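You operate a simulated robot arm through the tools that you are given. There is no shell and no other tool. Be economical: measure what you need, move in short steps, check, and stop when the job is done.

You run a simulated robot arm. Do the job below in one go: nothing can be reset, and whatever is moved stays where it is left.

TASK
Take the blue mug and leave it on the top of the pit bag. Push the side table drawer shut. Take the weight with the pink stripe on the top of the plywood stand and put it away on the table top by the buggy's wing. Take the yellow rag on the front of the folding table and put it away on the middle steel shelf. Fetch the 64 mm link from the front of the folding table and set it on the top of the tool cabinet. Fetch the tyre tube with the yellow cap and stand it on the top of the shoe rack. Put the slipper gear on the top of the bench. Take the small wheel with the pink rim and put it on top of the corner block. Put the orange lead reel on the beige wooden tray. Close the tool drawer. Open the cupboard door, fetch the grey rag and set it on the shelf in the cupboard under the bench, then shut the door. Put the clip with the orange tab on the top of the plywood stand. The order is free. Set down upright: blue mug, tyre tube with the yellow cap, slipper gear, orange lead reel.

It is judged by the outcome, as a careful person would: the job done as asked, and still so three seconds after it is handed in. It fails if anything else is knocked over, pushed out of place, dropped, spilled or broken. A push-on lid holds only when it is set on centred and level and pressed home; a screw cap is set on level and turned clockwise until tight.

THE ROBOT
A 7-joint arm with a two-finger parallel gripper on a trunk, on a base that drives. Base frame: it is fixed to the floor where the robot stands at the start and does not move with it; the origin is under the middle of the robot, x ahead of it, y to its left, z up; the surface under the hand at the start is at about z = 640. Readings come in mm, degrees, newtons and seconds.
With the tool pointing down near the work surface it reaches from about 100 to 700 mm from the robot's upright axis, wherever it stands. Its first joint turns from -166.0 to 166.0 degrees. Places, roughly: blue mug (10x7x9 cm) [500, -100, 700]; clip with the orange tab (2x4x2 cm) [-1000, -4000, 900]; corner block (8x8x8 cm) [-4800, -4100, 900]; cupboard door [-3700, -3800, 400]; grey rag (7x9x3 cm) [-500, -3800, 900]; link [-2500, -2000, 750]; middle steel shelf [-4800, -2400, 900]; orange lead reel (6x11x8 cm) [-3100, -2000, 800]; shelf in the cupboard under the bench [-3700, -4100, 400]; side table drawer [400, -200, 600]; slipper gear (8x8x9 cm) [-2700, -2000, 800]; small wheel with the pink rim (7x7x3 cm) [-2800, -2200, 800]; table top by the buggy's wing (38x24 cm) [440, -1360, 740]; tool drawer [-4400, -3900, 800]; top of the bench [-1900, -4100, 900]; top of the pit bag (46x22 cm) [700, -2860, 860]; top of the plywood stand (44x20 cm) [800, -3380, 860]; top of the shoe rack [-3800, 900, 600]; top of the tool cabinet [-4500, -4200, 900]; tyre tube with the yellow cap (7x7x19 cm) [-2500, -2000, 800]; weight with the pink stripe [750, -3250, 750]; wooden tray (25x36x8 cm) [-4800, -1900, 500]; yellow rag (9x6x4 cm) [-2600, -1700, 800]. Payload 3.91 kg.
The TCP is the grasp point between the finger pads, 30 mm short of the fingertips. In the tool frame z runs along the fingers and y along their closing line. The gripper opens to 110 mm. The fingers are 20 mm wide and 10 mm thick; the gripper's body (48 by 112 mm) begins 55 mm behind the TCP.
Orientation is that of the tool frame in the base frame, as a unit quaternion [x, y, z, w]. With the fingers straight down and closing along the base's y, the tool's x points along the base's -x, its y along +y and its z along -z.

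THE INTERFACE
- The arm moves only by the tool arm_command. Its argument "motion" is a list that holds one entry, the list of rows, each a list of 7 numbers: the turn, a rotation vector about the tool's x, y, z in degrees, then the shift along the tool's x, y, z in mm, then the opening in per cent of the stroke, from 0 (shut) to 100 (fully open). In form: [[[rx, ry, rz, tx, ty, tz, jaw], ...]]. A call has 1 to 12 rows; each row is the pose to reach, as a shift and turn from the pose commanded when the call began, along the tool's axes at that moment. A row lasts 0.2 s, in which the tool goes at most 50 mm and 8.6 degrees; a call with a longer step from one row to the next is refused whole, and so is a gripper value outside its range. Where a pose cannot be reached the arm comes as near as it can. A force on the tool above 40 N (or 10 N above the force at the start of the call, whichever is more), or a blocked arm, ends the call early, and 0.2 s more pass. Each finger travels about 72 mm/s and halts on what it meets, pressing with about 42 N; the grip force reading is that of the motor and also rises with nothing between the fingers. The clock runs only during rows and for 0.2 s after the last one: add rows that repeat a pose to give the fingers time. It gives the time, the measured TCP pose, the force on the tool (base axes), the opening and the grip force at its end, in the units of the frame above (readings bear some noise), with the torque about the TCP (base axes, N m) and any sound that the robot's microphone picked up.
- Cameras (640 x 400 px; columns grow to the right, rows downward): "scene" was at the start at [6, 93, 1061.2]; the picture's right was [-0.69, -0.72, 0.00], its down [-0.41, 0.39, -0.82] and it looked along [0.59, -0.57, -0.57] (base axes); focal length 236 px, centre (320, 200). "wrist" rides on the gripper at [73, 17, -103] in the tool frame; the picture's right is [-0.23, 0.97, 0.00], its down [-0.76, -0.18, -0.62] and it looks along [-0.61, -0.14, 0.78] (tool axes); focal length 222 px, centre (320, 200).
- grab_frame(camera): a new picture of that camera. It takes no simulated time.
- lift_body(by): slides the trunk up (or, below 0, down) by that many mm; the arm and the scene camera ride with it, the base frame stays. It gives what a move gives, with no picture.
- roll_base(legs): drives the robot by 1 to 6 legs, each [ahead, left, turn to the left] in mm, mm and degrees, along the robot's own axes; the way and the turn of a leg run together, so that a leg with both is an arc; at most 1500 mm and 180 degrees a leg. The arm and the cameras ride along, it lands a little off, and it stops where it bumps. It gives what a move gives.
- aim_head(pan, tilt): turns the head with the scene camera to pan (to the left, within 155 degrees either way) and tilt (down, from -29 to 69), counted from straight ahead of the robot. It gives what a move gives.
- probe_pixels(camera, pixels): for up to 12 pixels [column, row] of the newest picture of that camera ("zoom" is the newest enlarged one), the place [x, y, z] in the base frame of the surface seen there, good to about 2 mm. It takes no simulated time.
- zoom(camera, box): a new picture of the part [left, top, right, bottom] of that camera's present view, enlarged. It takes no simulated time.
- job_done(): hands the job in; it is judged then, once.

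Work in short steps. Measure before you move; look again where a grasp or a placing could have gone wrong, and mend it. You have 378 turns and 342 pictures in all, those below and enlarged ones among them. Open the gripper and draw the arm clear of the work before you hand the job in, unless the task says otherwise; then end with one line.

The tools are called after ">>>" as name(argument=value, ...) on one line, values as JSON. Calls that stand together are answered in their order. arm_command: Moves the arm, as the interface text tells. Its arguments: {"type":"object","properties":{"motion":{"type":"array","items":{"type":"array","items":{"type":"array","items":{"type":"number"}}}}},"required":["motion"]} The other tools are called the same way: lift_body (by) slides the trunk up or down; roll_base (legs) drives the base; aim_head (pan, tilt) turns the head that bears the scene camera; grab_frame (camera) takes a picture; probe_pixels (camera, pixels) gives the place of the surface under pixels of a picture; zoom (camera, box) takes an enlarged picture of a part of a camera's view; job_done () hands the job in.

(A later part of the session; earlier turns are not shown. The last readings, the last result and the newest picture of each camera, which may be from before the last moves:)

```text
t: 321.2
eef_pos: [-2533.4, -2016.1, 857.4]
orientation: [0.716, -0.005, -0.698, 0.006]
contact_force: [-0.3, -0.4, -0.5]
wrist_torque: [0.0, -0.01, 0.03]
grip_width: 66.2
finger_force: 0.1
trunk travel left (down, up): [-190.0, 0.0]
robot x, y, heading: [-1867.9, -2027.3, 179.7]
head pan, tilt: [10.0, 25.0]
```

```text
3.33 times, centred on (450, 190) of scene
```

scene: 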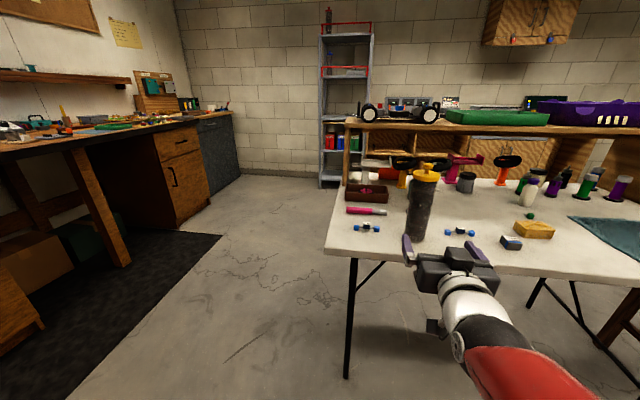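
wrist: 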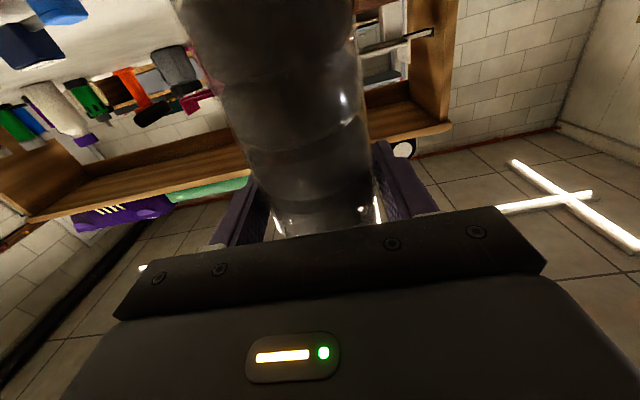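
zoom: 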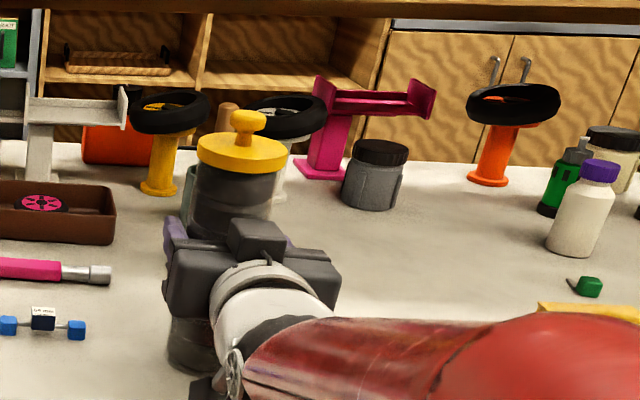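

The tube is between the pads. I close and lift slowly, checking for slip.

>>> arm_command(motion=[[[0, 0, 0, 0, 0, 0, 50], [0, 0, 0, 0, 0, 0, 40], [0, 0, 0, 0, 0, 0, 40], [0, 0, 0, -8, 0, 0, 40], [0, 0, 0, -18, 0, 0, 40], [0, 0, 0, -30, 0, 0, 40], [0, 0, 0, -40, 0, 0, 40], [0, 0, 0, -40, 0, 0, 40]]])

>>> zoom(camera="scene", box=[370, 130, 530, 250])

>>> probe_pixels(camera="zoom", pixels=[[245, 150], [240, 105], [200, 340]])

```text
t: 323.0
eef_pos: [-2533.7, -2014.8, 896.8]
orientation: [0.717, -0.005, -0.698, 0.006]
contact_force: [0.2, 0.6, -3.0]
wrist_torque: [-0.01, -0.01, 0.01]
grip_width: 60.6
finger_force: 42.2
trunk travel left (down, up): [-190.0, 0.0]
robot x, y, heading: [-1869.4, -2025.8, 179.6]
head pan, tilt: [10.0, 25.0]
```

```text
3.33 times, centred on (450, 190) of scene
```

zoom: 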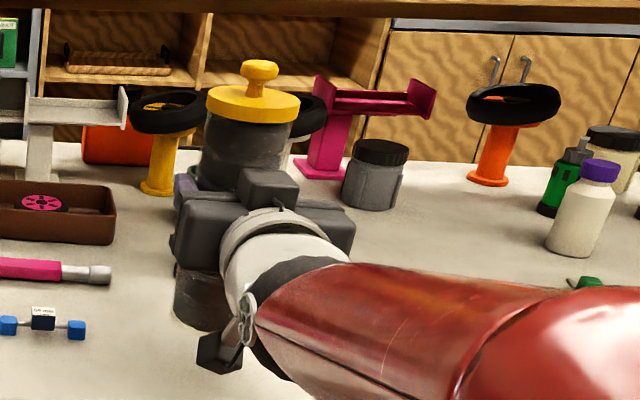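

```text
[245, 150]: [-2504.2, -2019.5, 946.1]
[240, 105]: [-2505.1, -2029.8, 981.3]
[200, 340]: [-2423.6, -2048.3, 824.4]
```

The tube lifted cleanly (cap up 40 mm with the hand). I draw it back and drive round the south end of the table to the west aisle.

>>> arm_command(motion=[[[0, 0, 0, -5, 0, -45, 40], [0, 0, 0, -10, 0, -90, 40], [0, 0, 0, -10, 0, -135, 40], [0, 0, 0, -10, 0, -180, 40], [0, 0, 0, -10, 0, -215, 40]]])

>>> roll_base(legs=[[0, 850, 0], [1450, 0, 0], [400, 0, 0], [0, 0, -90]])

>>> aim_head(pan=25, tilt=25)

>>> grab_frame(camera="scene")

>>> grab_frame(camera="wrist")

```text
t: 324.2
eef_pos: [-2319.7, -2014.9, 913.3]
orientation: [0.717, -0.005, -0.697, 0.006]
contact_force: [-0.9, 0.2, -3.5]
wrist_torque: [0.0, 0.07, 0.0]
grip_width: 60.4
finger_force: 41.9
trunk travel left (down, up): [-190.0, 0.0]
robot x, y, heading: [-1870.5, -2024.0, 179.7]
head pan, tilt: [10.0, 25.0]
```

```text
t: 341.3
eef_pos: [-3690.7, -2394.5, 914.6]
orientation: [-0.5, 0.514, 0.494, 0.492]
contact_force: [-0.5, 0.5, -3.2]
wrist_torque: [0.03, 0.01, 0.01]
grip_width: 60.7
finger_force: 41.4
trunk travel left (down, up): [-190.0, 0.0]
robot x, y, heading: [-3704.9, -2843.9, 88.8]
head pan, tilt: [10.0, 25.0]
```

```text
t: 342.1
eef_pos: [-3690.3, -2395.0, 914.8]
orientation: [-0.5, 0.514, 0.494, 0.492]
contact_force: [0.0, -0.3, -3.0]
wrist_torque: [0.0, 0.01, -0.02]
grip_width: 60.2
finger_force: 42.3
trunk travel left (down, up): [-190.0, 0.0]
robot x, y, heading: [-3706.4, -2843.5, 88.9]
head pan, tilt: [25.0, 25.0]
```

```text
217 pictures are left
```

scene: 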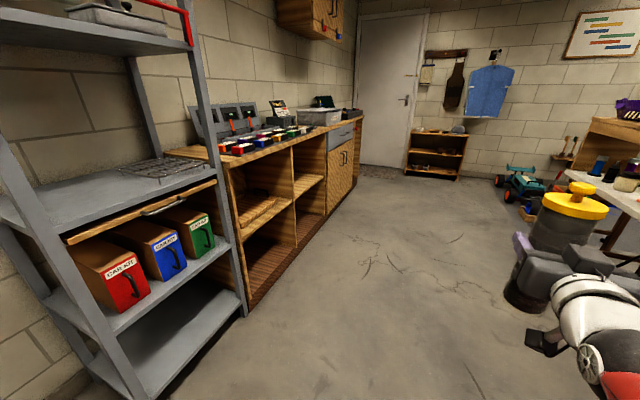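

```text
216 pictures are left
```

wrist: 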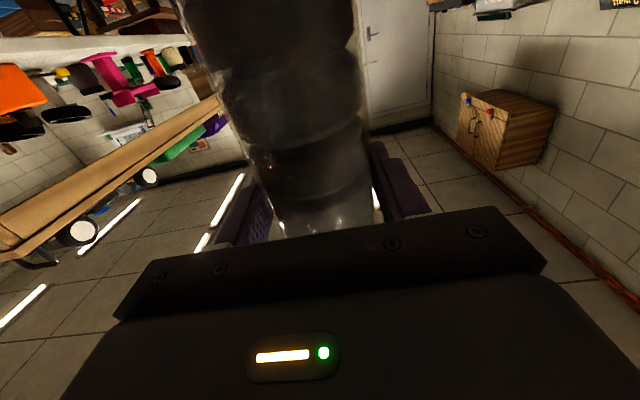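

The aisle is open. I probe the steel shelf, the sideboard and the shoe rack ahead.

>>> probe_pixels(camera="scene", pixels=[[150, 195], [100, 175], [245, 305], [350, 180], [410, 132], [465, 135], [440, 133], [410, 172], [460, 178], [505, 190], [255, 200], [280, 170]])

>>> zoom(camera="scene", box=[380, 110, 560, 220])

```text
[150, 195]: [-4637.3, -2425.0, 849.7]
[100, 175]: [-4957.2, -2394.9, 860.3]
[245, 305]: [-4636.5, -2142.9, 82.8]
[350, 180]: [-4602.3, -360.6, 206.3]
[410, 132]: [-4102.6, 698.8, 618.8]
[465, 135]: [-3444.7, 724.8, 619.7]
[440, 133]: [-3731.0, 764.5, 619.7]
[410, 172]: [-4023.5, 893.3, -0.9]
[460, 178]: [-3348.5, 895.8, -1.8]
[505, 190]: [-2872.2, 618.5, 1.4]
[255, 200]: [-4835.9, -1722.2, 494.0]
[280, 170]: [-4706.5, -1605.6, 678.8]
```

```text
3.56 times, centred on (470, 165) of scene
```

zoom: 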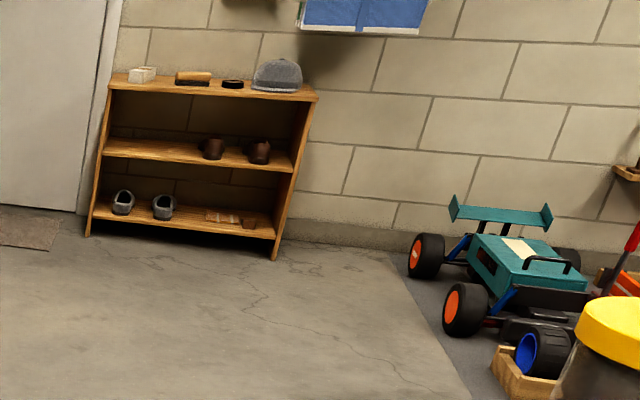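

Rack top is z≈620, x -4110…-3400, front edge y≈695. I drive up the aisle to y≈50.

>>> roll_base(legs=[[0, 0, 1.1], [1450, 0, 0], [1420, 0, 0]])

>>> aim_head(pan=15, tilt=30)

>>> grab_frame(camera="scene")

```text
t: 356.2
eef_pos: [-3719.9, 469.6, 916.0]
orientation: [-0.506, 0.508, 0.5, 0.486]
contact_force: [0.3, 0.7, -4.1]
wrist_torque: [-0.02, 0.01, 0.01]
grip_width: 60.0
finger_force: 41.8
trunk travel left (down, up): [-190.0, 0.0]
robot x, y, heading: [-3724.3, 19.3, 90.1]
head pan, tilt: [25.0, 25.0]
```

```text
t: 357.0
eef_pos: [-3721.1, 468.3, 914.4]
orientation: [-0.506, 0.508, 0.5, 0.487]
contact_force: [-0.2, 0.9, -2.8]
wrist_torque: [0.0, -0.02, -0.02]
grip_width: 60.2
finger_force: 41.9
trunk travel left (down, up): [-190.0, 0.0]
robot x, y, heading: [-3727.0, 18.5, 90.2]
head pan, tilt: [15.0, 30.0]
```

```text
214 pictures are left
```

scene: 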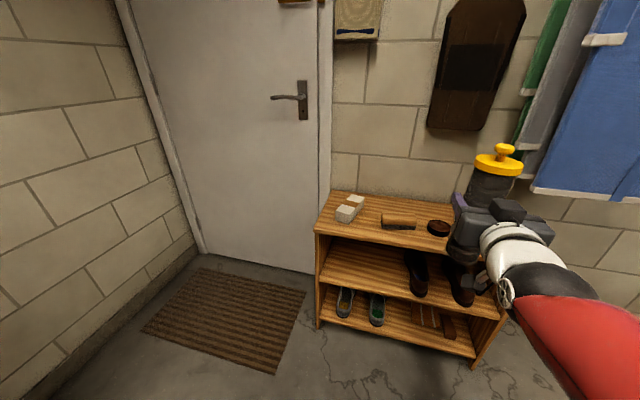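

I probe the rack top's free front area and the brush and puck.

>>> probe_pixels(camera="scene", pixels=[[318, 225], [380, 225], [415, 225], [430, 230], [400, 240], [440, 250], [350, 205], [345, 215], [420, 205], [450, 205], [370, 238]])

>>> zoom(camera="scene", box=[300, 170, 480, 280])

```text
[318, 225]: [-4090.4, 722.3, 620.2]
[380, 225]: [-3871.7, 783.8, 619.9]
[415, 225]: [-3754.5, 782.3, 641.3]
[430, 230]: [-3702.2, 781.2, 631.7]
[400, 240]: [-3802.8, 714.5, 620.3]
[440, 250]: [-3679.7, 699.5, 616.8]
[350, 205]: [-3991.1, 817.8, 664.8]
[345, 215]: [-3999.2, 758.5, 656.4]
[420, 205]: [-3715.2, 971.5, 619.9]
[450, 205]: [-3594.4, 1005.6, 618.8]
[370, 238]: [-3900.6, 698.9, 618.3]
```

```text
3.56 times, centred on (390, 225) of scene
```

zoom: 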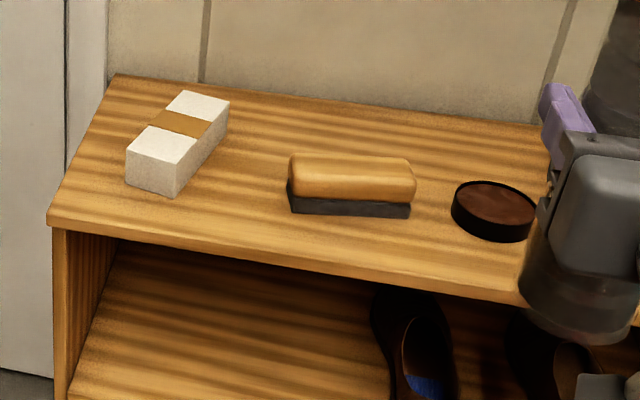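

I measure the gap between the white box and the brush more exactly.

>>> probe_pixels(camera="zoom", pixels=[[176, 192], [226, 112], [292, 210], [290, 180], [300, 160], [230, 200], [230, 240], [212, 150]])

```text
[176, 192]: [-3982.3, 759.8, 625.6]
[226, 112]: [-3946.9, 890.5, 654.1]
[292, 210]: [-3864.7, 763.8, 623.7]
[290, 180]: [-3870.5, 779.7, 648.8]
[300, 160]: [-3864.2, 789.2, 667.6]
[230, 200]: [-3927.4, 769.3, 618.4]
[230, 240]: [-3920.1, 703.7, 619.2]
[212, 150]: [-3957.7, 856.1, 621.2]
```

Gap centre is x≈-3925 at y≈765. I drive 200 left and 190 ahead and lower the trunk 120 mm.

>>> roll_base(legs=[[190, 203, 0]])

>>> lift_body(by=-120)

>>> grab_frame(camera="scene")

```text
t: 358.9
eef_pos: [-3923.2, 656.8, 915.6]
orientation: [-0.505, 0.509, 0.499, 0.486]
contact_force: [0.2, 0.1, -3.3]
wrist_torque: [0.0, -0.01, -0.01]
grip_width: 60.0
finger_force: 41.9
trunk travel left (down, up): [-190.0, 0.0]
robot x, y, heading: [-3926.0, 203.3, 89.9]
head pan, tilt: [15.0, 30.0]
```

```text
t: 360.4
eef_pos: [-3922.6, 657.5, 794.9]
orientation: [-0.505, 0.508, 0.499, 0.487]
contact_force: [0.3, -0.6, -4.0]
wrist_torque: [-0.02, 0.02, -0.02]
grip_width: 60.3
finger_force: 41.9
trunk travel left (down, up): [-70.0, 120.0]
robot x, y, heading: [-3930.2, 204.7, 90.2]
head pan, tilt: [15.0, 30.0]
```

```text
212 pictures are left
```

scene: 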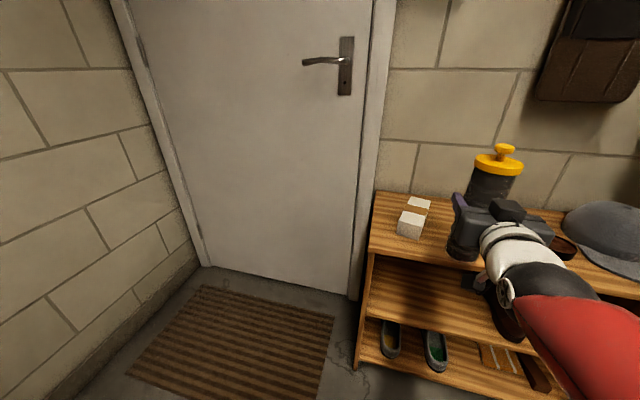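

Tube upright over the gap. I extend 108 mm and lower gently to the top.

>>> arm_command(motion=[[[0, 0, 0, 0, 0, 40, 40], [0, 0, 0, 0, 0, 80, 40], [0, 0, 0, 0, 1, 108, 40], [0, 0, 0, 20, 1, 108, 40], [0, 0, 0, 38, 1, 108, 40], [0, 0, 0, 47, 1, 108, 40], [0, 0, 0, 51, 1, 108, 40]]])

>>> zoom(camera="scene", box=[360, 130, 560, 280])

```text
t: 362.0
eef_pos: [-3925.9, 764.6, 738.5]
orientation: [-0.506, 0.507, 0.5, 0.486]
contact_force: [0.0, 1.1, -2.3]
wrist_torque: [0.0, 0.0, -0.01]
grip_width: 60.0
finger_force: 41.4
trunk travel left (down, up): [-70.0, 120.0]
robot x, y, heading: [-3927.7, 207.2, 90.3]
head pan, tilt: [15.0, 30.0]
```

```text
2.67 times, centred on (460, 205) of scene
```

zoom: 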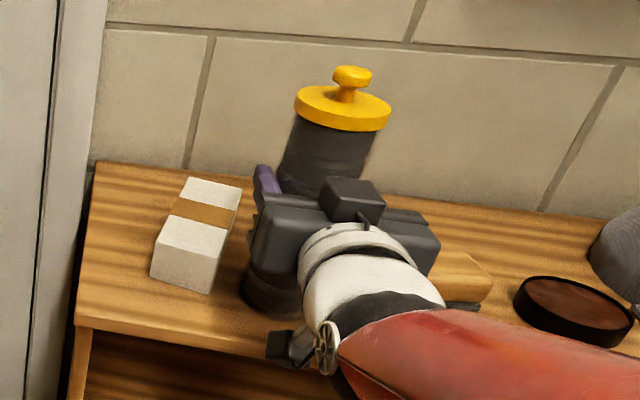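

Nearly touching. I lower 2 mm more, release, and back straight out.

>>> arm_command(motion=[[[0, 0, 0, 2, 0, 0, 40], [0, 0, 0, 2.5, 0, 0, 40], [0, 0, 0, 2.5, 0, 0, 55], [0, 0, 0, 2.5, 0, 0, 75], [0, 0, 0, 2.5, 0, 0, 95], [0, 0, 0, 2.5, 0, 0, 100], [0, 0, 0, 2.5, 0, -40, 100], [0, 0, 0, 2.5, 0, -80, 100], [0, 0, 0, 0, 0, -120, 100], [0, 0, 0, -10, 0, -160, 100], [0, 0, 0, -30, 0, -190, 100]]])

>>> grab_frame(camera="scene")

```text
t: 364.4
eef_pos: [-3924.9, 573.8, 777.6]
orientation: [-0.506, 0.507, 0.5, 0.487]
contact_force: [0.4, 0.1, 0.1]
wrist_torque: [-0.01, 0.01, -0.05]
grip_width: 110.0
finger_force: 0.1
trunk travel left (down, up): [-70.0, 120.0]
robot x, y, heading: [-3928.9, 209.0, 90.3]
head pan, tilt: [15.0, 30.0]
```

```text
210 pictures are left
```

scene: 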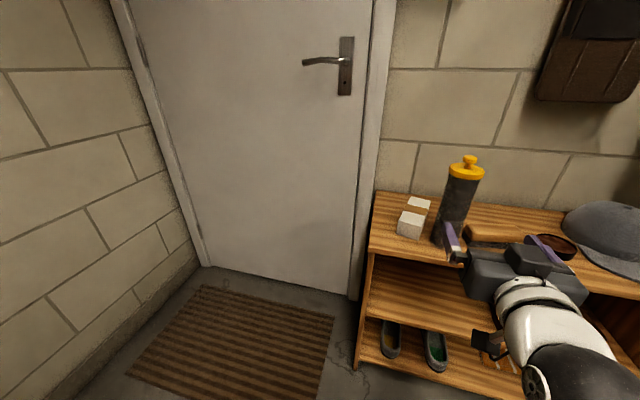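

The tube stands upright. Next the orange reel under the riser's west side: I drive back down the aisle and face the table from the west.

>>> roll_base(legs=[[-1450, 0, 0], [-810, 0, 0], [0, 0, -90]])

>>> lift_body(by=60)

>>> aim_head(pan=12, tilt=20)

>>> grab_frame(camera="scene")

>>> grab_frame(camera="wrist")

```text
t: 379.3
eef_pos: [-3538.2, -2038.3, 776.6]
orientation: [-0.002, 0.716, 0.012, 0.698]
contact_force: [0.1, 0.5, -0.1]
wrist_torque: [0.0, 0.0, 0.04]
grip_width: 109.9
finger_force: 0.1
trunk travel left (down, up): [-70.0, 120.0]
robot x, y, heading: [-3907.3, -2038.2, 0.5]
head pan, tilt: [15.0, 30.0]
```

```text
t: 380.3
eef_pos: [-3538.7, -2039.8, 835.0]
orientation: [-0.001, 0.716, 0.011, 0.698]
contact_force: [-0.7, 0.6, -0.2]
wrist_torque: [-0.01, 0.0, 0.0]
grip_width: 110.2
finger_force: 0.1
trunk travel left (down, up): [-130.0, 60.0]
robot x, y, heading: [-3905.5, -2034.9, 0.8]
head pan, tilt: [15.0, 30.0]
```

```text
t: 381.0
eef_pos: [-3538.5, -2039.0, 835.9]
orientation: [-0.001, 0.716, 0.012, 0.698]
contact_force: [0.1, -0.1, 0.7]
wrist_torque: [0.0, 0.01, 0.02]
grip_width: 109.9
finger_force: 0.1
trunk travel left (down, up): [-130.0, 60.0]
robot x, y, heading: [-3905.2, -2037.0, 0.5]
head pan, tilt: [12.0, 20.0]
```

```text
209 pictures are left
```

scene: 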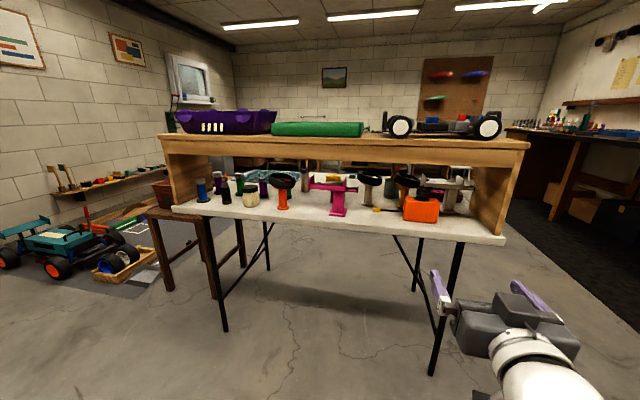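

```text
208 pictures are left
```

wrist: 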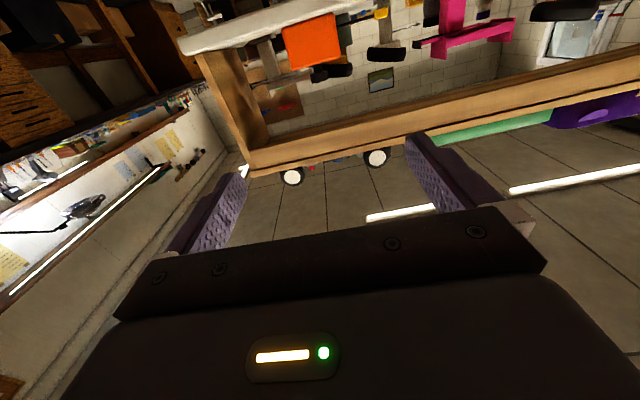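

The reel is the orange block at (422,208) near the table's west edge. I enlarge and probe it.

>>> zoom(camera="scene", box=[340, 130, 540, 260])

>>> probe_pixels(camera="zoom", pixels=[[210, 220], [310, 225], [210, 275], [310, 285], [260, 205], [260, 260], [225, 205], [300, 200], [120, 250], [200, 330], [260, 40], [480, 120]])

```text
3.08 times, centred on (440, 195) of scene
```

zoom: 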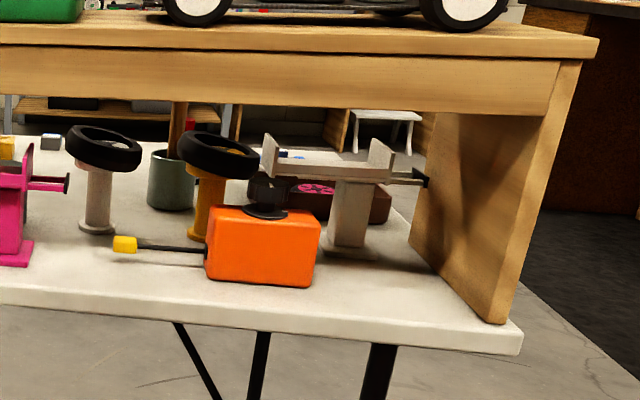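

```text
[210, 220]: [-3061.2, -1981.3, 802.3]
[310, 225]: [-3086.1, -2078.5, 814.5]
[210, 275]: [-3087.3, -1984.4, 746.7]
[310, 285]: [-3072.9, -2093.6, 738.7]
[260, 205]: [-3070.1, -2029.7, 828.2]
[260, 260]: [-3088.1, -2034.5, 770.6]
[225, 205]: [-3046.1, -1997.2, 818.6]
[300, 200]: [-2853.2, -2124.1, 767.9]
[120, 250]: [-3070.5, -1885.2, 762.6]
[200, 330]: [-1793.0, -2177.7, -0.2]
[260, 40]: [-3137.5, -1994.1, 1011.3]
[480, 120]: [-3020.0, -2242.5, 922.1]
```

The reel lies under the riser plank. I look closer at its black top part, and at the beam's underside height.

>>> zoom(camera="scene", box=[385, 170, 455, 230])

>>> probe_pixels(camera="zoom", pixels=[[340, 105], [320, 150], [355, 165], [350, 180], [300, 110], [210, 270], [245, 180], [430, 185], [150, 265], [50, 265], [330, 190], [370, 110]])

>>> zoom(camera="wrist", box=[220, 0, 420, 125])

```text
6.67 times, centred on (420, 200) of scene
```

zoom: 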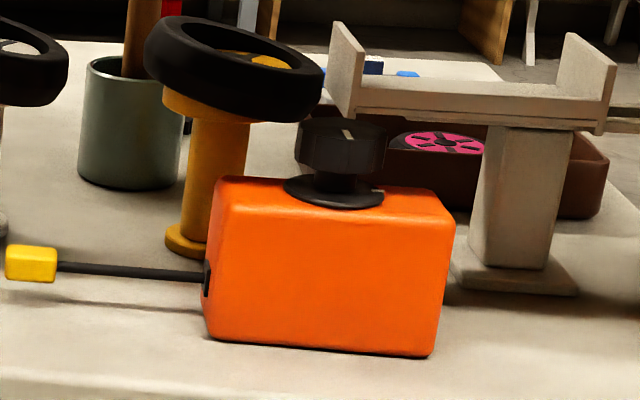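

```text
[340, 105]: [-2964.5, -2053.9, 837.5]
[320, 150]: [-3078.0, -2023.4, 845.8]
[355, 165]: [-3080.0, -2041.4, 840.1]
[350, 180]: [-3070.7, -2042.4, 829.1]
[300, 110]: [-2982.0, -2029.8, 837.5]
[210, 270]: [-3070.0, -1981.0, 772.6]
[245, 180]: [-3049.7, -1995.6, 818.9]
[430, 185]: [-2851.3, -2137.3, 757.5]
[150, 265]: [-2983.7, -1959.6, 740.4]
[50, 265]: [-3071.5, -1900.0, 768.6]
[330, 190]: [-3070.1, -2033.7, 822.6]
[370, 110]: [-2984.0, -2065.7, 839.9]
```

```text
3.20 times, centred on (320, 62) of wrist
```

zoom: 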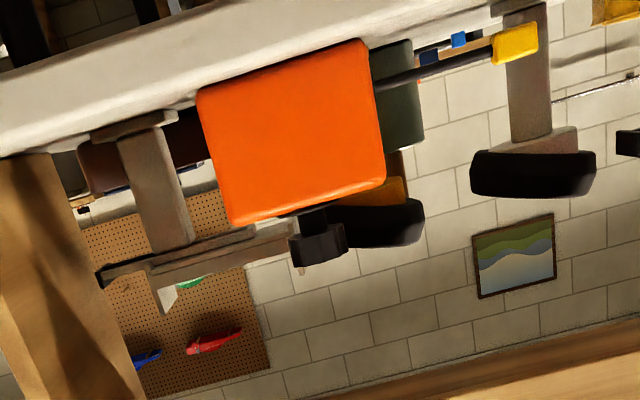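

The reel has a black knob on top (z≈832–857) at about (-3062,-2035): I can grip that with the horizontal tool under the plank. I probe the plank's underside and table edge.

>>> probe_pixels(camera="scene", pixels=[[420, 158], [420, 162], [420, 164], [420, 166], [420, 225], [420, 232], [420, 240]])

>>> probe_pixels(camera="wrist", pixels=[[313, 78], [320, 75], [325, 78], [318, 68], [308, 78], [300, 180], [300, 140], [300, 150]])

```text
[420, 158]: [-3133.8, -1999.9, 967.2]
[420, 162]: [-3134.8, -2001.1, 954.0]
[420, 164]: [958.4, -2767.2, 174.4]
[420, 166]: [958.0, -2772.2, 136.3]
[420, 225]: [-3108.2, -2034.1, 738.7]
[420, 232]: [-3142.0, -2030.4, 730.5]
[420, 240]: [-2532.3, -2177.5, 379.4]
```

```text
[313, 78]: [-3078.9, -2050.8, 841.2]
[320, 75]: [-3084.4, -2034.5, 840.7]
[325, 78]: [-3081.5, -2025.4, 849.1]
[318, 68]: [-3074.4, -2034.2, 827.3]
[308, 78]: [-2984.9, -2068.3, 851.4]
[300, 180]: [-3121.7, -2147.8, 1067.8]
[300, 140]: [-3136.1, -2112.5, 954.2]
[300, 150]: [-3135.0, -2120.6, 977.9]
```

Clearance is ample (plank underside ~952). I drive 300 mm closer and advance onto the knob at z≈845 with jaws at 62 mm.

>>> roll_base(legs=[[300, 0, -0.5]])

>>> arm_command(motion=[[[0, -1.5, 0, -8, 0, 20, 80], [0, -1.5, 0, -10, 0, 50, 60], [0, -1.5, 0, -11, 0, 80, 56], [0, -1.5, 0, -12, 0, 100, 56]]])

>>> grab_frame(camera="wrist")

>>> grab_frame(camera="scene")

```text
t: 383.1
eef_pos: [-3238.2, -2039.1, 836.3]
orientation: [0.002, 0.716, 0.009, 0.698]
contact_force: [-0.2, 0.4, 0.2]
wrist_torque: [0.01, -0.01, 0.01]
grip_width: 109.9
finger_force: 0.1
trunk travel left (down, up): [-130.0, 60.0]
robot x, y, heading: [-3607.1, -2033.1, 0.1]
head pan, tilt: [12.0, 20.0]
```

```text
t: 384.1
eef_pos: [-3138.3, -2038.0, 845.4]
orientation: [0.002, 0.708, 0.01, 0.707]
contact_force: [-0.1, 0.1, -0.5]
wrist_torque: [-0.02, 0.01, -0.02]
grip_width: 61.6
finger_force: 0.0
trunk travel left (down, up): [-130.0, 60.0]
robot x, y, heading: [-3605.6, -2035.1, 0.3]
head pan, tilt: [12.0, 20.0]
```

```text
204 pictures are left
```

wrist: 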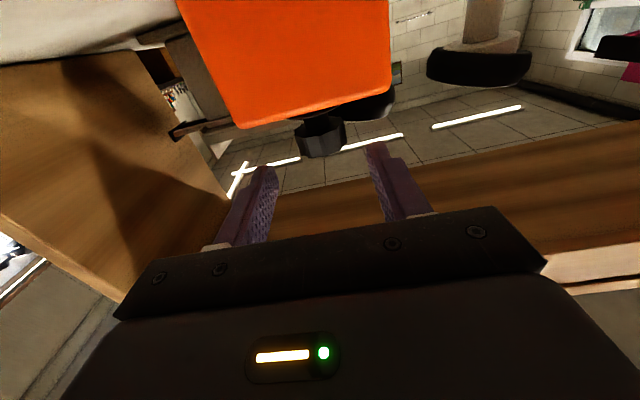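

```text
203 pictures are left
```

scene: 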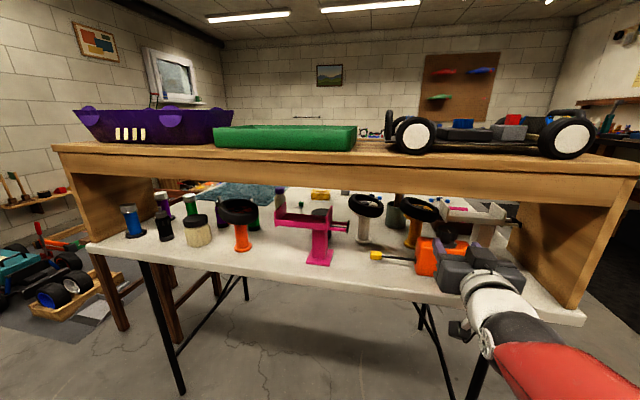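

The knob is centred. I advance 75 mm, close on it and lift 12 mm.

>>> arm_command(motion=[[[0, 0, 0, 0, 1, 30, 56], [0, 0, 0, 0, 1, 60, 56], [0, 0, 0, 0, 1, 74, 56], [0, 0, 0, 0, 1, 74, 40], [0, 0, 0, 0, 1, 74, 25], [0, 0, 0, 0, 1, 74, 15], [0, 0, 0, 0, 1, 74, 15], [0, 0, 0, -6, 1, 74, 15], [0, 0, 0, -14, 1, 74, 15], [0, 0, 0, -22, 1, 74, 15]]])

>>> grab_frame(camera="wrist")

>>> zoom(camera="scene", box=[340, 170, 560, 320])

```text
t: 386.3
eef_pos: [-3064.7, -2036.1, 868.1]
orientation: [0.001, 0.708, 0.01, 0.707]
contact_force: [0.4, 0.5, -0.7]
wrist_torque: [-0.03, -0.01, 0.03]
grip_width: 40.5
finger_force: 42.2
trunk travel left (down, up): [-130.0, 60.0]
robot x, y, heading: [-3604.4, -2037.9, 0.3]
head pan, tilt: [12.0, 20.0]
```

```text
202 pictures are left
```

wrist: 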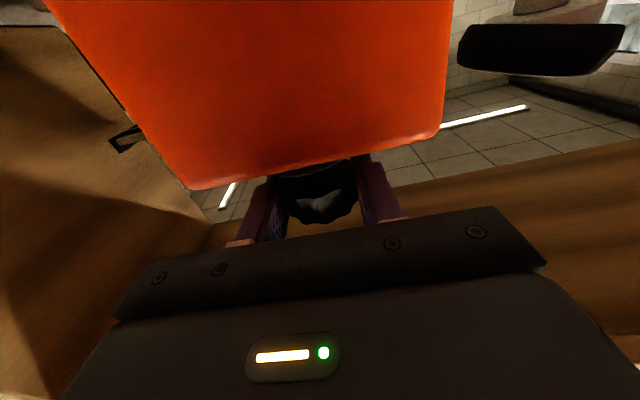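

```text
2.67 times, centred on (450, 245) of scene
```

zoom: 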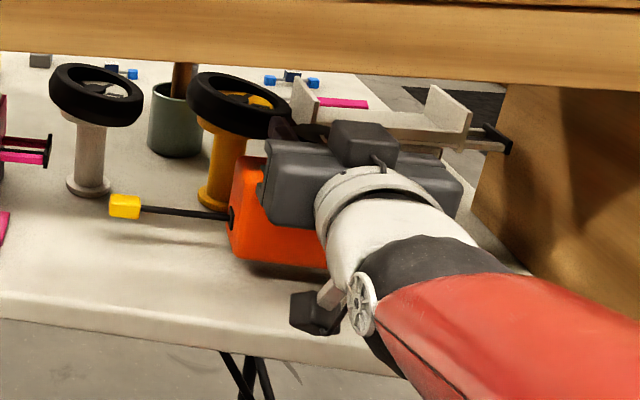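

The reel has risen with the knob. I draw it out to the west.

>>> arm_command(motion=[[[0, 0, 0, 0, 0, -30, 15], [0, 0, 0, 0, 0, -65, 15], [0, 0, 0, 0, 0, -100, 15], [0, 0, 0, 0, 0, -135, 15], [0, 0, 0, 0, 0, -170, 15]]])

>>> roll_base(legs=[[-250, 0, 0]])

>>> grab_frame(camera="scene")

>>> grab_frame(camera="wrist")

```text
t: 387.5
eef_pos: [-3234.1, -2040.2, 867.7]
orientation: [0.002, 0.708, 0.01, 0.706]
contact_force: [0.5, 1.0, -1.8]
wrist_torque: [-0.03, 0.0, 0.0]
grip_width: 40.5
finger_force: 41.5
trunk travel left (down, up): [-130.0, 60.0]
robot x, y, heading: [-3604.2, -2035.8, 0.5]
head pan, tilt: [12.0, 20.0]
```

```text
t: 389.3
eef_pos: [-3484.5, -2040.6, 867.3]
orientation: [0.001, 0.708, 0.01, 0.707]
contact_force: [0.5, -0.3, -2.1]
wrist_torque: [-0.03, 0.02, 0.01]
grip_width: 40.5
finger_force: 41.7
trunk travel left (down, up): [-130.0, 60.0]
robot x, y, heading: [-3858.5, -2035.4, 0.3]
head pan, tilt: [12.0, 20.0]
```

```text
200 pictures are left
```

scene: 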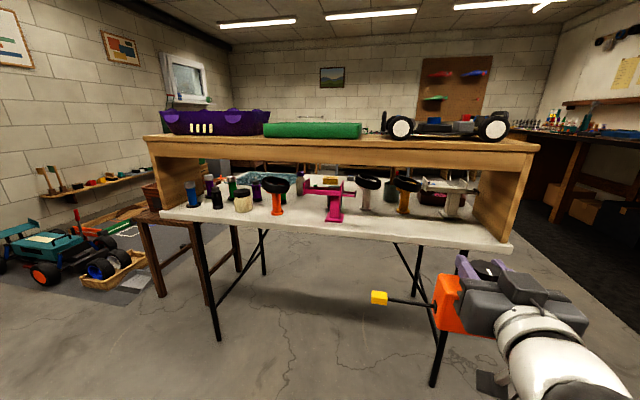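

```text
199 pictures are left
```

wrist: 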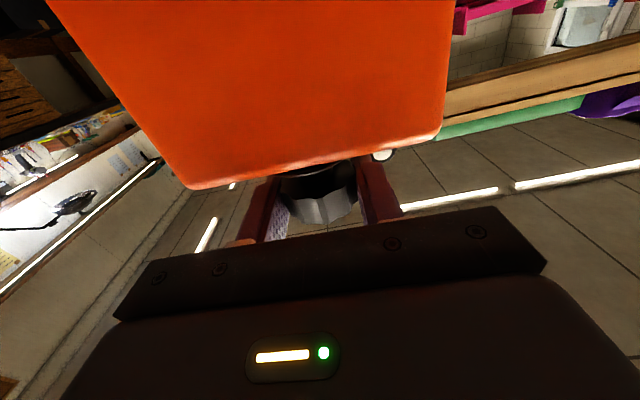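

Reel in hand, table undisturbed. I turn 180° to face the sideboard with the wooden tray.

>>> roll_base(legs=[[0, 0, 90], [0, 0, 90]])

>>> aim_head(pan=10, tilt=35)

>>> grab_frame(camera="scene")

```text
t: 397.4
eef_pos: [-4227.8, -2033.6, 867.0]
orientation: [0.708, 0.001, -0.706, 0.012]
contact_force: [1.6, 0.2, -1.2]
wrist_torque: [0.03, 0.03, -0.02]
grip_width: 40.3
finger_force: 41.8
trunk travel left (down, up): [-130.0, 60.0]
robot x, y, heading: [-3856.2, -2032.9, -179.6]
head pan, tilt: [12.0, 20.0]
```

```text
t: 398.1
eef_pos: [-4227.7, -2033.4, 867.6]
orientation: [0.708, 0.001, -0.706, 0.011]
contact_force: [0.9, -0.3, -0.6]
wrist_torque: [0.01, 0.01, 0.03]
grip_width: 40.7
finger_force: 41.9
trunk travel left (down, up): [-130.0, 60.0]
robot x, y, heading: [-3859.4, -2039.5, -179.6]
head pan, tilt: [10.0, 35.0]
```

```text
198 pictures are left
```

scene: 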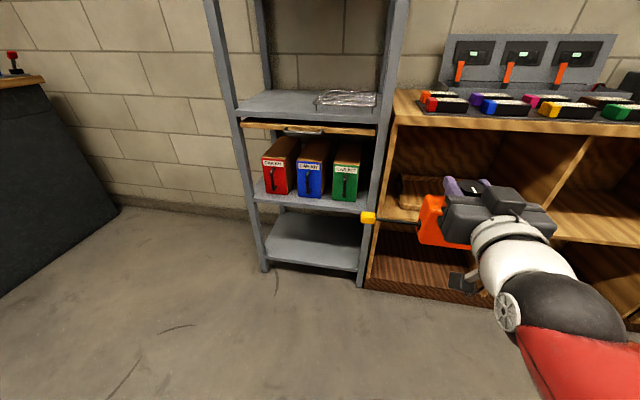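

The reel hides the tray. I shift 250 mm to my right and look at the cubby from there.

>>> roll_base(legs=[[0, -300, 0]])

>>> aim_head(pan=25, tilt=35)

>>> grab_frame(camera="scene")

>>> zoom(camera="scene", box=[240, 100, 500, 300])

```text
t: 400.2
eef_pos: [-4231.2, -1729.1, 867.5]
orientation: [0.708, 0.001, -0.706, 0.012]
contact_force: [0.3, -0.5, -1.7]
wrist_torque: [-0.02, 0.0, 0.0]
grip_width: 40.5
finger_force: 41.9
trunk travel left (down, up): [-130.0, 60.0]
robot x, y, heading: [-3857.0, -1731.7, -179.5]
head pan, tilt: [10.0, 35.0]
```

```text
t: 400.9
eef_pos: [-4231.2, -1730.6, 868.2]
orientation: [0.708, 0.002, -0.706, 0.014]
contact_force: [-0.5, 0.7, -0.6]
wrist_torque: [-0.02, 0.0, -0.01]
grip_width: 40.4
finger_force: 41.9
trunk travel left (down, up): [-130.0, 60.0]
robot x, y, heading: [-3858.8, -1730.6, -179.5]
head pan, tilt: [25.0, 35.0]
```

```text
197 pictures are left
```

scene: 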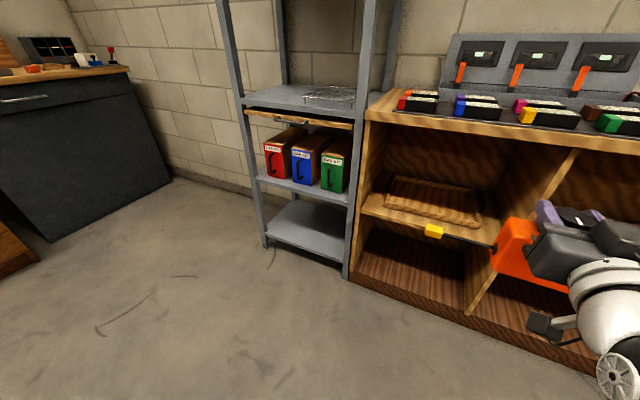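

```text
2.00 times, centred on (370, 200) of scene
```

zoom: 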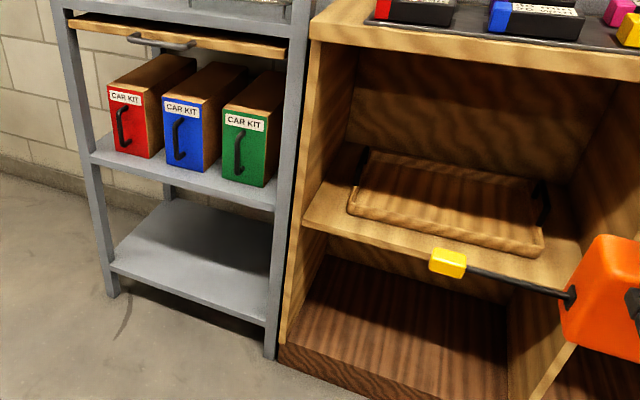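

Now the tray is visible. I probe its rim, floor, the cubby sides and top.

>>> probe_pixels(camera="zoom", pixels=[[352, 195], [350, 212], [540, 240], [440, 195], [400, 180], [500, 200], [375, 155], [535, 185], [305, 225], [560, 270], [330, 55], [580, 210]])

>>> probe_pixels(camera="scene", pixels=[[370, 120], [500, 145], [360, 200], [425, 100], [560, 150], [440, 175], [450, 205], [385, 205]])

```text
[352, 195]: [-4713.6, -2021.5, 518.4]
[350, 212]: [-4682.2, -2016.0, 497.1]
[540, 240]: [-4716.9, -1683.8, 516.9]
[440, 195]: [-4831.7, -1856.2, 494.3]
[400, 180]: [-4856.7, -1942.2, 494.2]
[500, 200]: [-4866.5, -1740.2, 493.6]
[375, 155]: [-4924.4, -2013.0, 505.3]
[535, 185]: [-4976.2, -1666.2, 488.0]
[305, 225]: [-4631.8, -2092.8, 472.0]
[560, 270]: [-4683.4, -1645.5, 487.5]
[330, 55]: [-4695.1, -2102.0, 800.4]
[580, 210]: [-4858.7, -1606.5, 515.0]
```

```text
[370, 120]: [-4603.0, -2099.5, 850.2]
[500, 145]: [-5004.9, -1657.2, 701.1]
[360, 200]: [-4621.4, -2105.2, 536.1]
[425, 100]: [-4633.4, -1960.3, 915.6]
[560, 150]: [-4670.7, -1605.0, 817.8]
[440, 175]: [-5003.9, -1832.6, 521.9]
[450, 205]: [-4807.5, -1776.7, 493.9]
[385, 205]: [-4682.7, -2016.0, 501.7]
```

Tray: rim z≈518, floor z≈494, x -4680…-4925, y -2030…-1670; cubby clear height to ~830. I drive nearer with y≈-1812, lower the trunk fully, then lower the arm in front.

>>> roll_base(legs=[[230, 82, -0.4]])

>>> lift_body(by=-130)

>>> arm_command(motion=[[[0, 0, 0, 20, 0, 10, 15], [0, 0, 0, 45, 0, 20, 15], [0, 0, 0, 70, 0, 30, 15], [0, 0, 0, 90, 0, 40, 15], [0, 0, 0, 97, 0, 50, 15]]])

>>> grab_frame(camera="scene")

>>> grab_frame(camera="wrist")

```text
t: 402.8
eef_pos: [-4461.7, -1810.3, 867.7]
orientation: [0.708, -0.002, -0.707, 0.009]
contact_force: [-0.7, -0.1, -0.2]
wrist_torque: [0.01, 0.01, -0.01]
grip_width: 40.6
finger_force: 41.7
trunk travel left (down, up): [-130.0, 60.0]
robot x, y, heading: [-4087.0, -1811.3, -179.6]
head pan, tilt: [25.0, 35.0]
```

```text
t: 404.3
eef_pos: [-4462.6, -1809.2, 738.5]
orientation: [0.708, -0.001, -0.706, 0.01]
contact_force: [0.2, -0.5, -2.6]
wrist_torque: [-0.01, -0.01, 0.03]
grip_width: 40.5
finger_force: 42.4
trunk travel left (down, up): [0.0, 190.0]
robot x, y, heading: [-4094.2, -1816.3, -179.6]
head pan, tilt: [25.0, 35.0]
```

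```text
t: 405.5
eef_pos: [-4526.1, -1811.1, 665.8]
orientation: [0.708, -0.002, -0.706, 0.008]
contact_force: [-0.5, 0.1, -0.1]
wrist_torque: [0.0, -0.01, 0.02]
grip_width: 40.5
finger_force: 42.6
out of reach, approached as far as the arm can: row 3, 4, 5
trunk travel left (down, up): [0.0, 190.0]
robot x, y, heading: [-4090.1, -1814.8, -179.7]
head pan, tilt: [25.0, 35.0]
```

```text
195 pictures are left
```

scene: 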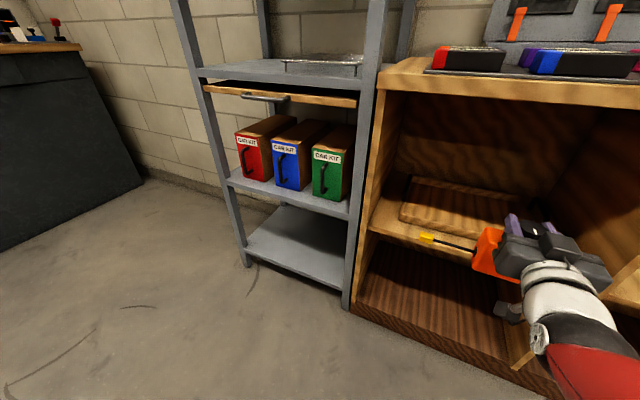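

```text
194 pictures are left
```

wrist: 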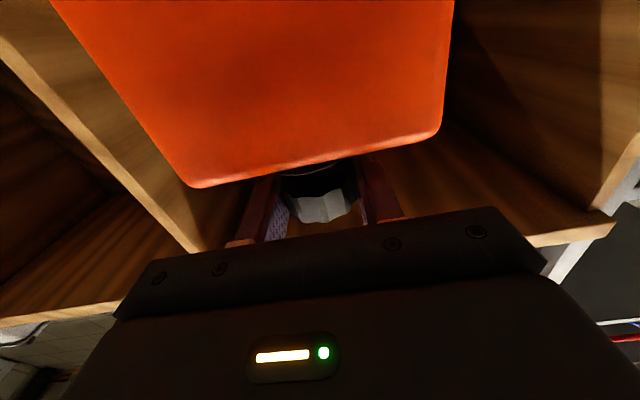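

At this radius the arm can't go lower, but further out it can. I extend to x≈-4745 at z≈655 over the tray.

>>> arm_command(motion=[[[0, 0, 0, 0, 0, 40, 15], [0, 0, 0, 0, 0, 85, 15], [0, 0, 0, 0, 0, 130, 15], [0, 0, 0, 0, 0, 175, 15], [0, 0, 0, 0, 0, 219, 15], [0, 0, 0, 15, 0, 219, 15]]])

>>> zoom(camera="scene", box=[380, 130, 640, 330])

>>> probe_pixels(camera="zoom", pixels=[[140, 185], [140, 215], [150, 240]])

```text
t: 406.9
eef_pos: [-4745.5, -1814.2, 651.6]
orientation: [0.708, -0.002, -0.706, 0.009]
contact_force: [-0.2, -0.8, -1.6]
wrist_torque: [0.02, 0.02, 0.01]
grip_width: 40.5
finger_force: 41.4
trunk travel left (down, up): [0.0, 190.0]
robot x, y, heading: [-4090.1, -1812.2, -179.6]
head pan, tilt: [25.0, 35.0]
```

```text
2.00 times, centred on (510, 230) of scene
```

zoom: 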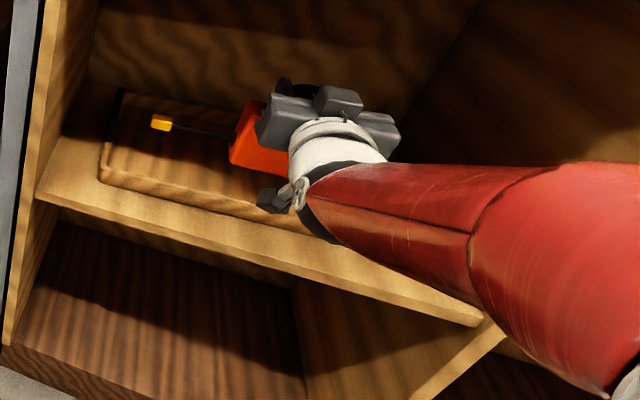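

```text
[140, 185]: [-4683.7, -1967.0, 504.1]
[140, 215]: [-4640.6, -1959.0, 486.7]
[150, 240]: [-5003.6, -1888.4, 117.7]
```

Aligned over the tray. I lower 48 mm, slowly at the end, then check before release.

>>> arm_command(motion=[[[0, 0, 0, 20, 0, 0, 15], [0, 0, 0, 35, 0, 0, 15], [0, 0, 0, 43, 0, 0, 15], [0, 0, 0, 48, 0, 0, 15], [0, 0, 0, 51, 0, 0, 15]]])

>>> zoom(camera="scene", box=[380, 130, 640, 330])

```text
t: 408.1
eef_pos: [-4744.3, -1813.5, 600.4]
orientation: [0.708, -0.002, -0.706, 0.009]
contact_force: [-0.3, -0.2, -1.5]
wrist_torque: [0.02, 0.01, -0.02]
grip_width: 40.6
finger_force: 42.2
trunk travel left (down, up): [0.0, 190.0]
robot x, y, heading: [-4092.3, -1811.5, -179.6]
head pan, tilt: [25.0, 35.0]
```

```text
2.00 times, centred on (510, 230) of scene
```

zoom: 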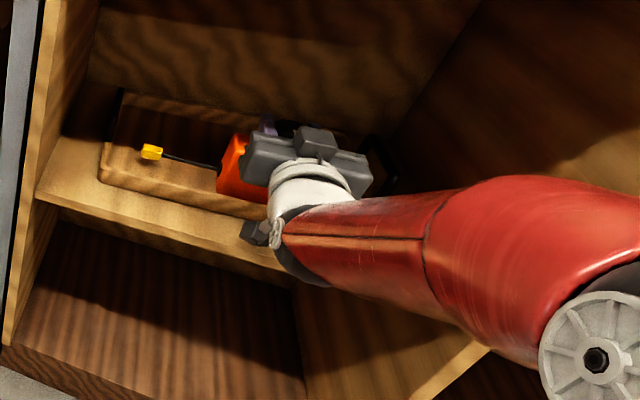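

About to touch. I lower 2 mm more, release, raise nothing, and back straight out.

>>> arm_command(motion=[[[0, 0, 0, 1.5, 0, 0, 15], [0, 0, 0, 2.5, 0, 0, 15], [0, 0, 0, 2.5, 0, 0, 30], [0, 0, 0, 2.5, 0, 0, 50], [0, 0, 0, 2.5, 0, 0, 60], [0, 0, 0, 2.5, 0, 0, 60], [0, 0, 0, 0, 0, -35, 60], [0, 0, 0, -5, 0, -75, 60], [0, 0, 0, -15, 0, -115, 60], [0, 0, 0, -30, 0, -155, 60], [0, 0, 0, -45, 0, -195, 60], [0, 0, 0, -60, 0, -230, 60]]])

>>> grab_frame(camera="scene")

>>> zoom(camera="scene", box=[380, 130, 640, 330])

```text
t: 410.7
eef_pos: [-4520.9, -1810.7, 670.3]
orientation: [0.708, -0.002, -0.706, 0.01]
contact_force: [0.7, 0.8, -0.4]
wrist_torque: [-0.01, 0.0, -0.02]
grip_width: 65.7
finger_force: 0.0
out of reach, approached as far as the arm can: row 12
trunk travel left (down, up): [0.0, 190.0]
robot x, y, heading: [-4093.4, -1814.3, -179.4]
head pan, tilt: [25.0, 35.0]
```

```text
191 pictures are left
```

scene: 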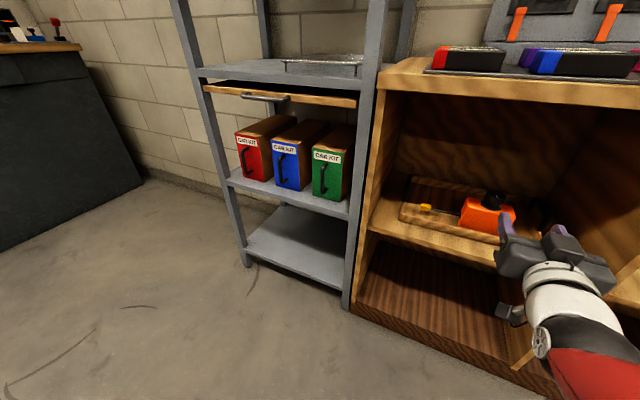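

```text
2.00 times, centred on (510, 230) of scene
```

zoom: 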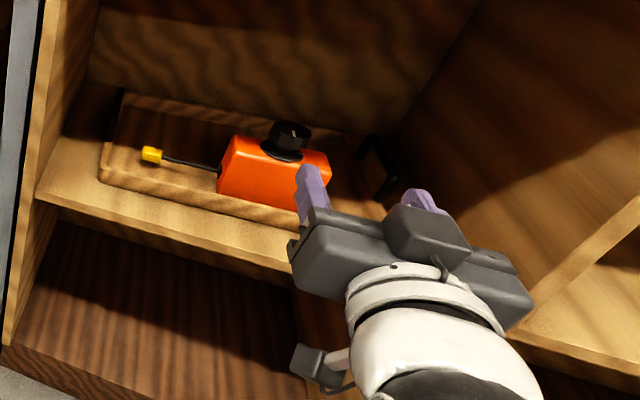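

The reel stands on the tray with its lead inside. I back off, raise the trunk and turn the tool down again.

>>> roll_base(legs=[[-350, 0, 0]])

>>> lift_body(by=190)

>>> arm_command(motion=[[[0, 8.2, 0, -5, 0, -5, 60], [0, 16.4, 0, -10, 0, -10, 60], [0, 24.6, 0, -15, 0, -15, 60], [0, 32.8, 0, -20, 0, -20, 60], [0, 41, 0, -25, 0, -25, 60], [0, 49.2, 0, -30, 0, -30, 60], [0, 57.4, 0, -35, 0, -35, 60], [0, 65.6, 0, -40, 0, -40, 60], [0, 73.8, 0, -45, 0, -45, 60], [0, 82, 0, -50, 0, -50, 60], [0, 90, 0, -55, 0, -55, 60]]])

>>> roll_base(legs=[[0, 870, 0], [-1050, 0, 0], [0, 0, -90]])

>>> grab_frame(camera="wrist")

>>> aim_head(pan=-30, tilt=30)

>>> grab_frame(camera="scene")

```text
t: 413.0
eef_pos: [-4167.6, -1808.2, 669.9]
orientation: [0.708, -0.003, -0.706, 0.008]
contact_force: [-0.5, 0.4, 0.4]
wrist_torque: [0.02, 0.01, -0.01]
grip_width: 66.1
finger_force: 0.0
trunk travel left (down, up): [0.0, 190.0]
robot x, y, heading: [-3737.6, -1813.3, -180.0]
head pan, tilt: [25.0, 35.0]
```

```text
t: 415.1
eef_pos: [-4168.6, -1808.4, 859.6]
orientation: [0.708, -0.002, -0.706, 0.009]
contact_force: [-0.2, 0.1, -0.5]
wrist_torque: [-0.03, 0.0, 0.01]
grip_width: 66.1
finger_force: 0.0
trunk travel left (down, up): [-190.0, 0.0]
robot x, y, heading: [-3737.0, -1813.7, -179.9]
head pan, tilt: [25.0, 35.0]
```

```text
t: 417.5
eef_pos: [-4113.4, -1806.6, 914.6]
orientation: [1.0, 0.005, 0.002, 0.007]
contact_force: [-0.2, 0.3, -0.1]
wrist_torque: [0.0, -0.01, 0.01]
grip_width: 65.9
finger_force: 0.1
trunk travel left (down, up): [-190.0, 0.0]
robot x, y, heading: [-3740.7, -1815.6, -179.6]
head pan, tilt: [25.0, 35.0]
```

```text
t: 431.0
eef_pos: [-2672.9, -2324.1, 914.7]
orientation: [-0.7, 0.714, 0.005, -0.006]
contact_force: [-0.1, 0.1, 0.3]
wrist_torque: [-0.03, 0.0, 0.01]
grip_width: 65.9
finger_force: 0.0
trunk travel left (down, up): [-190.0, 0.0]
robot x, y, heading: [-2688.8, -2699.3, 88.5]
head pan, tilt: [25.0, 35.0]
```

```text
189 pictures are left
```

wrist: 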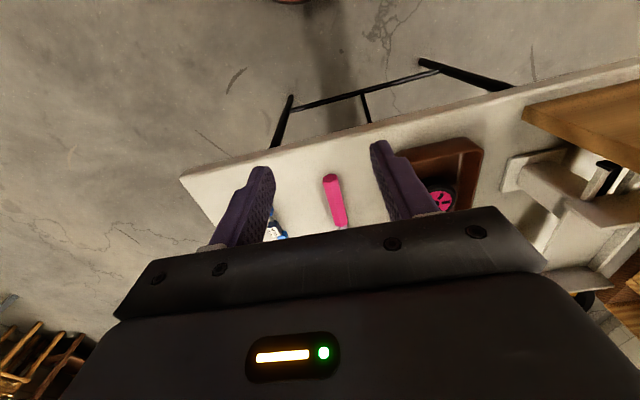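

```text
t: 432.2
eef_pos: [-2672.5, -2324.9, 914.8]
orientation: [-0.7, 0.714, 0.005, -0.006]
contact_force: [-0.1, -0.4, -1.0]
wrist_torque: [-0.01, 0.02, -0.01]
grip_width: 66.1
finger_force: 0.1
trunk travel left (down, up): [-190.0, 0.0]
robot x, y, heading: [-2689.7, -2697.9, 88.4]
head pan, tilt: [-30.0, 30.0]
```

```text
188 pictures are left
```

scene: 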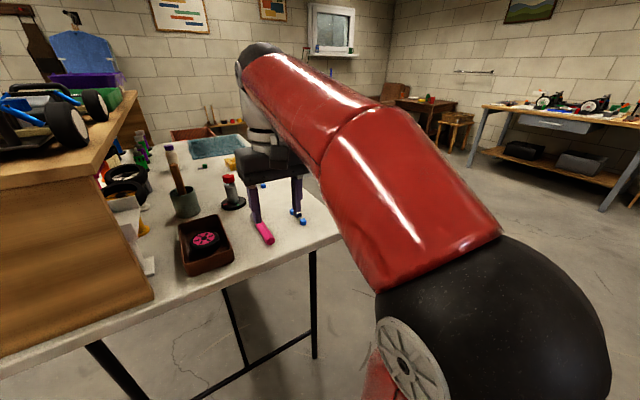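

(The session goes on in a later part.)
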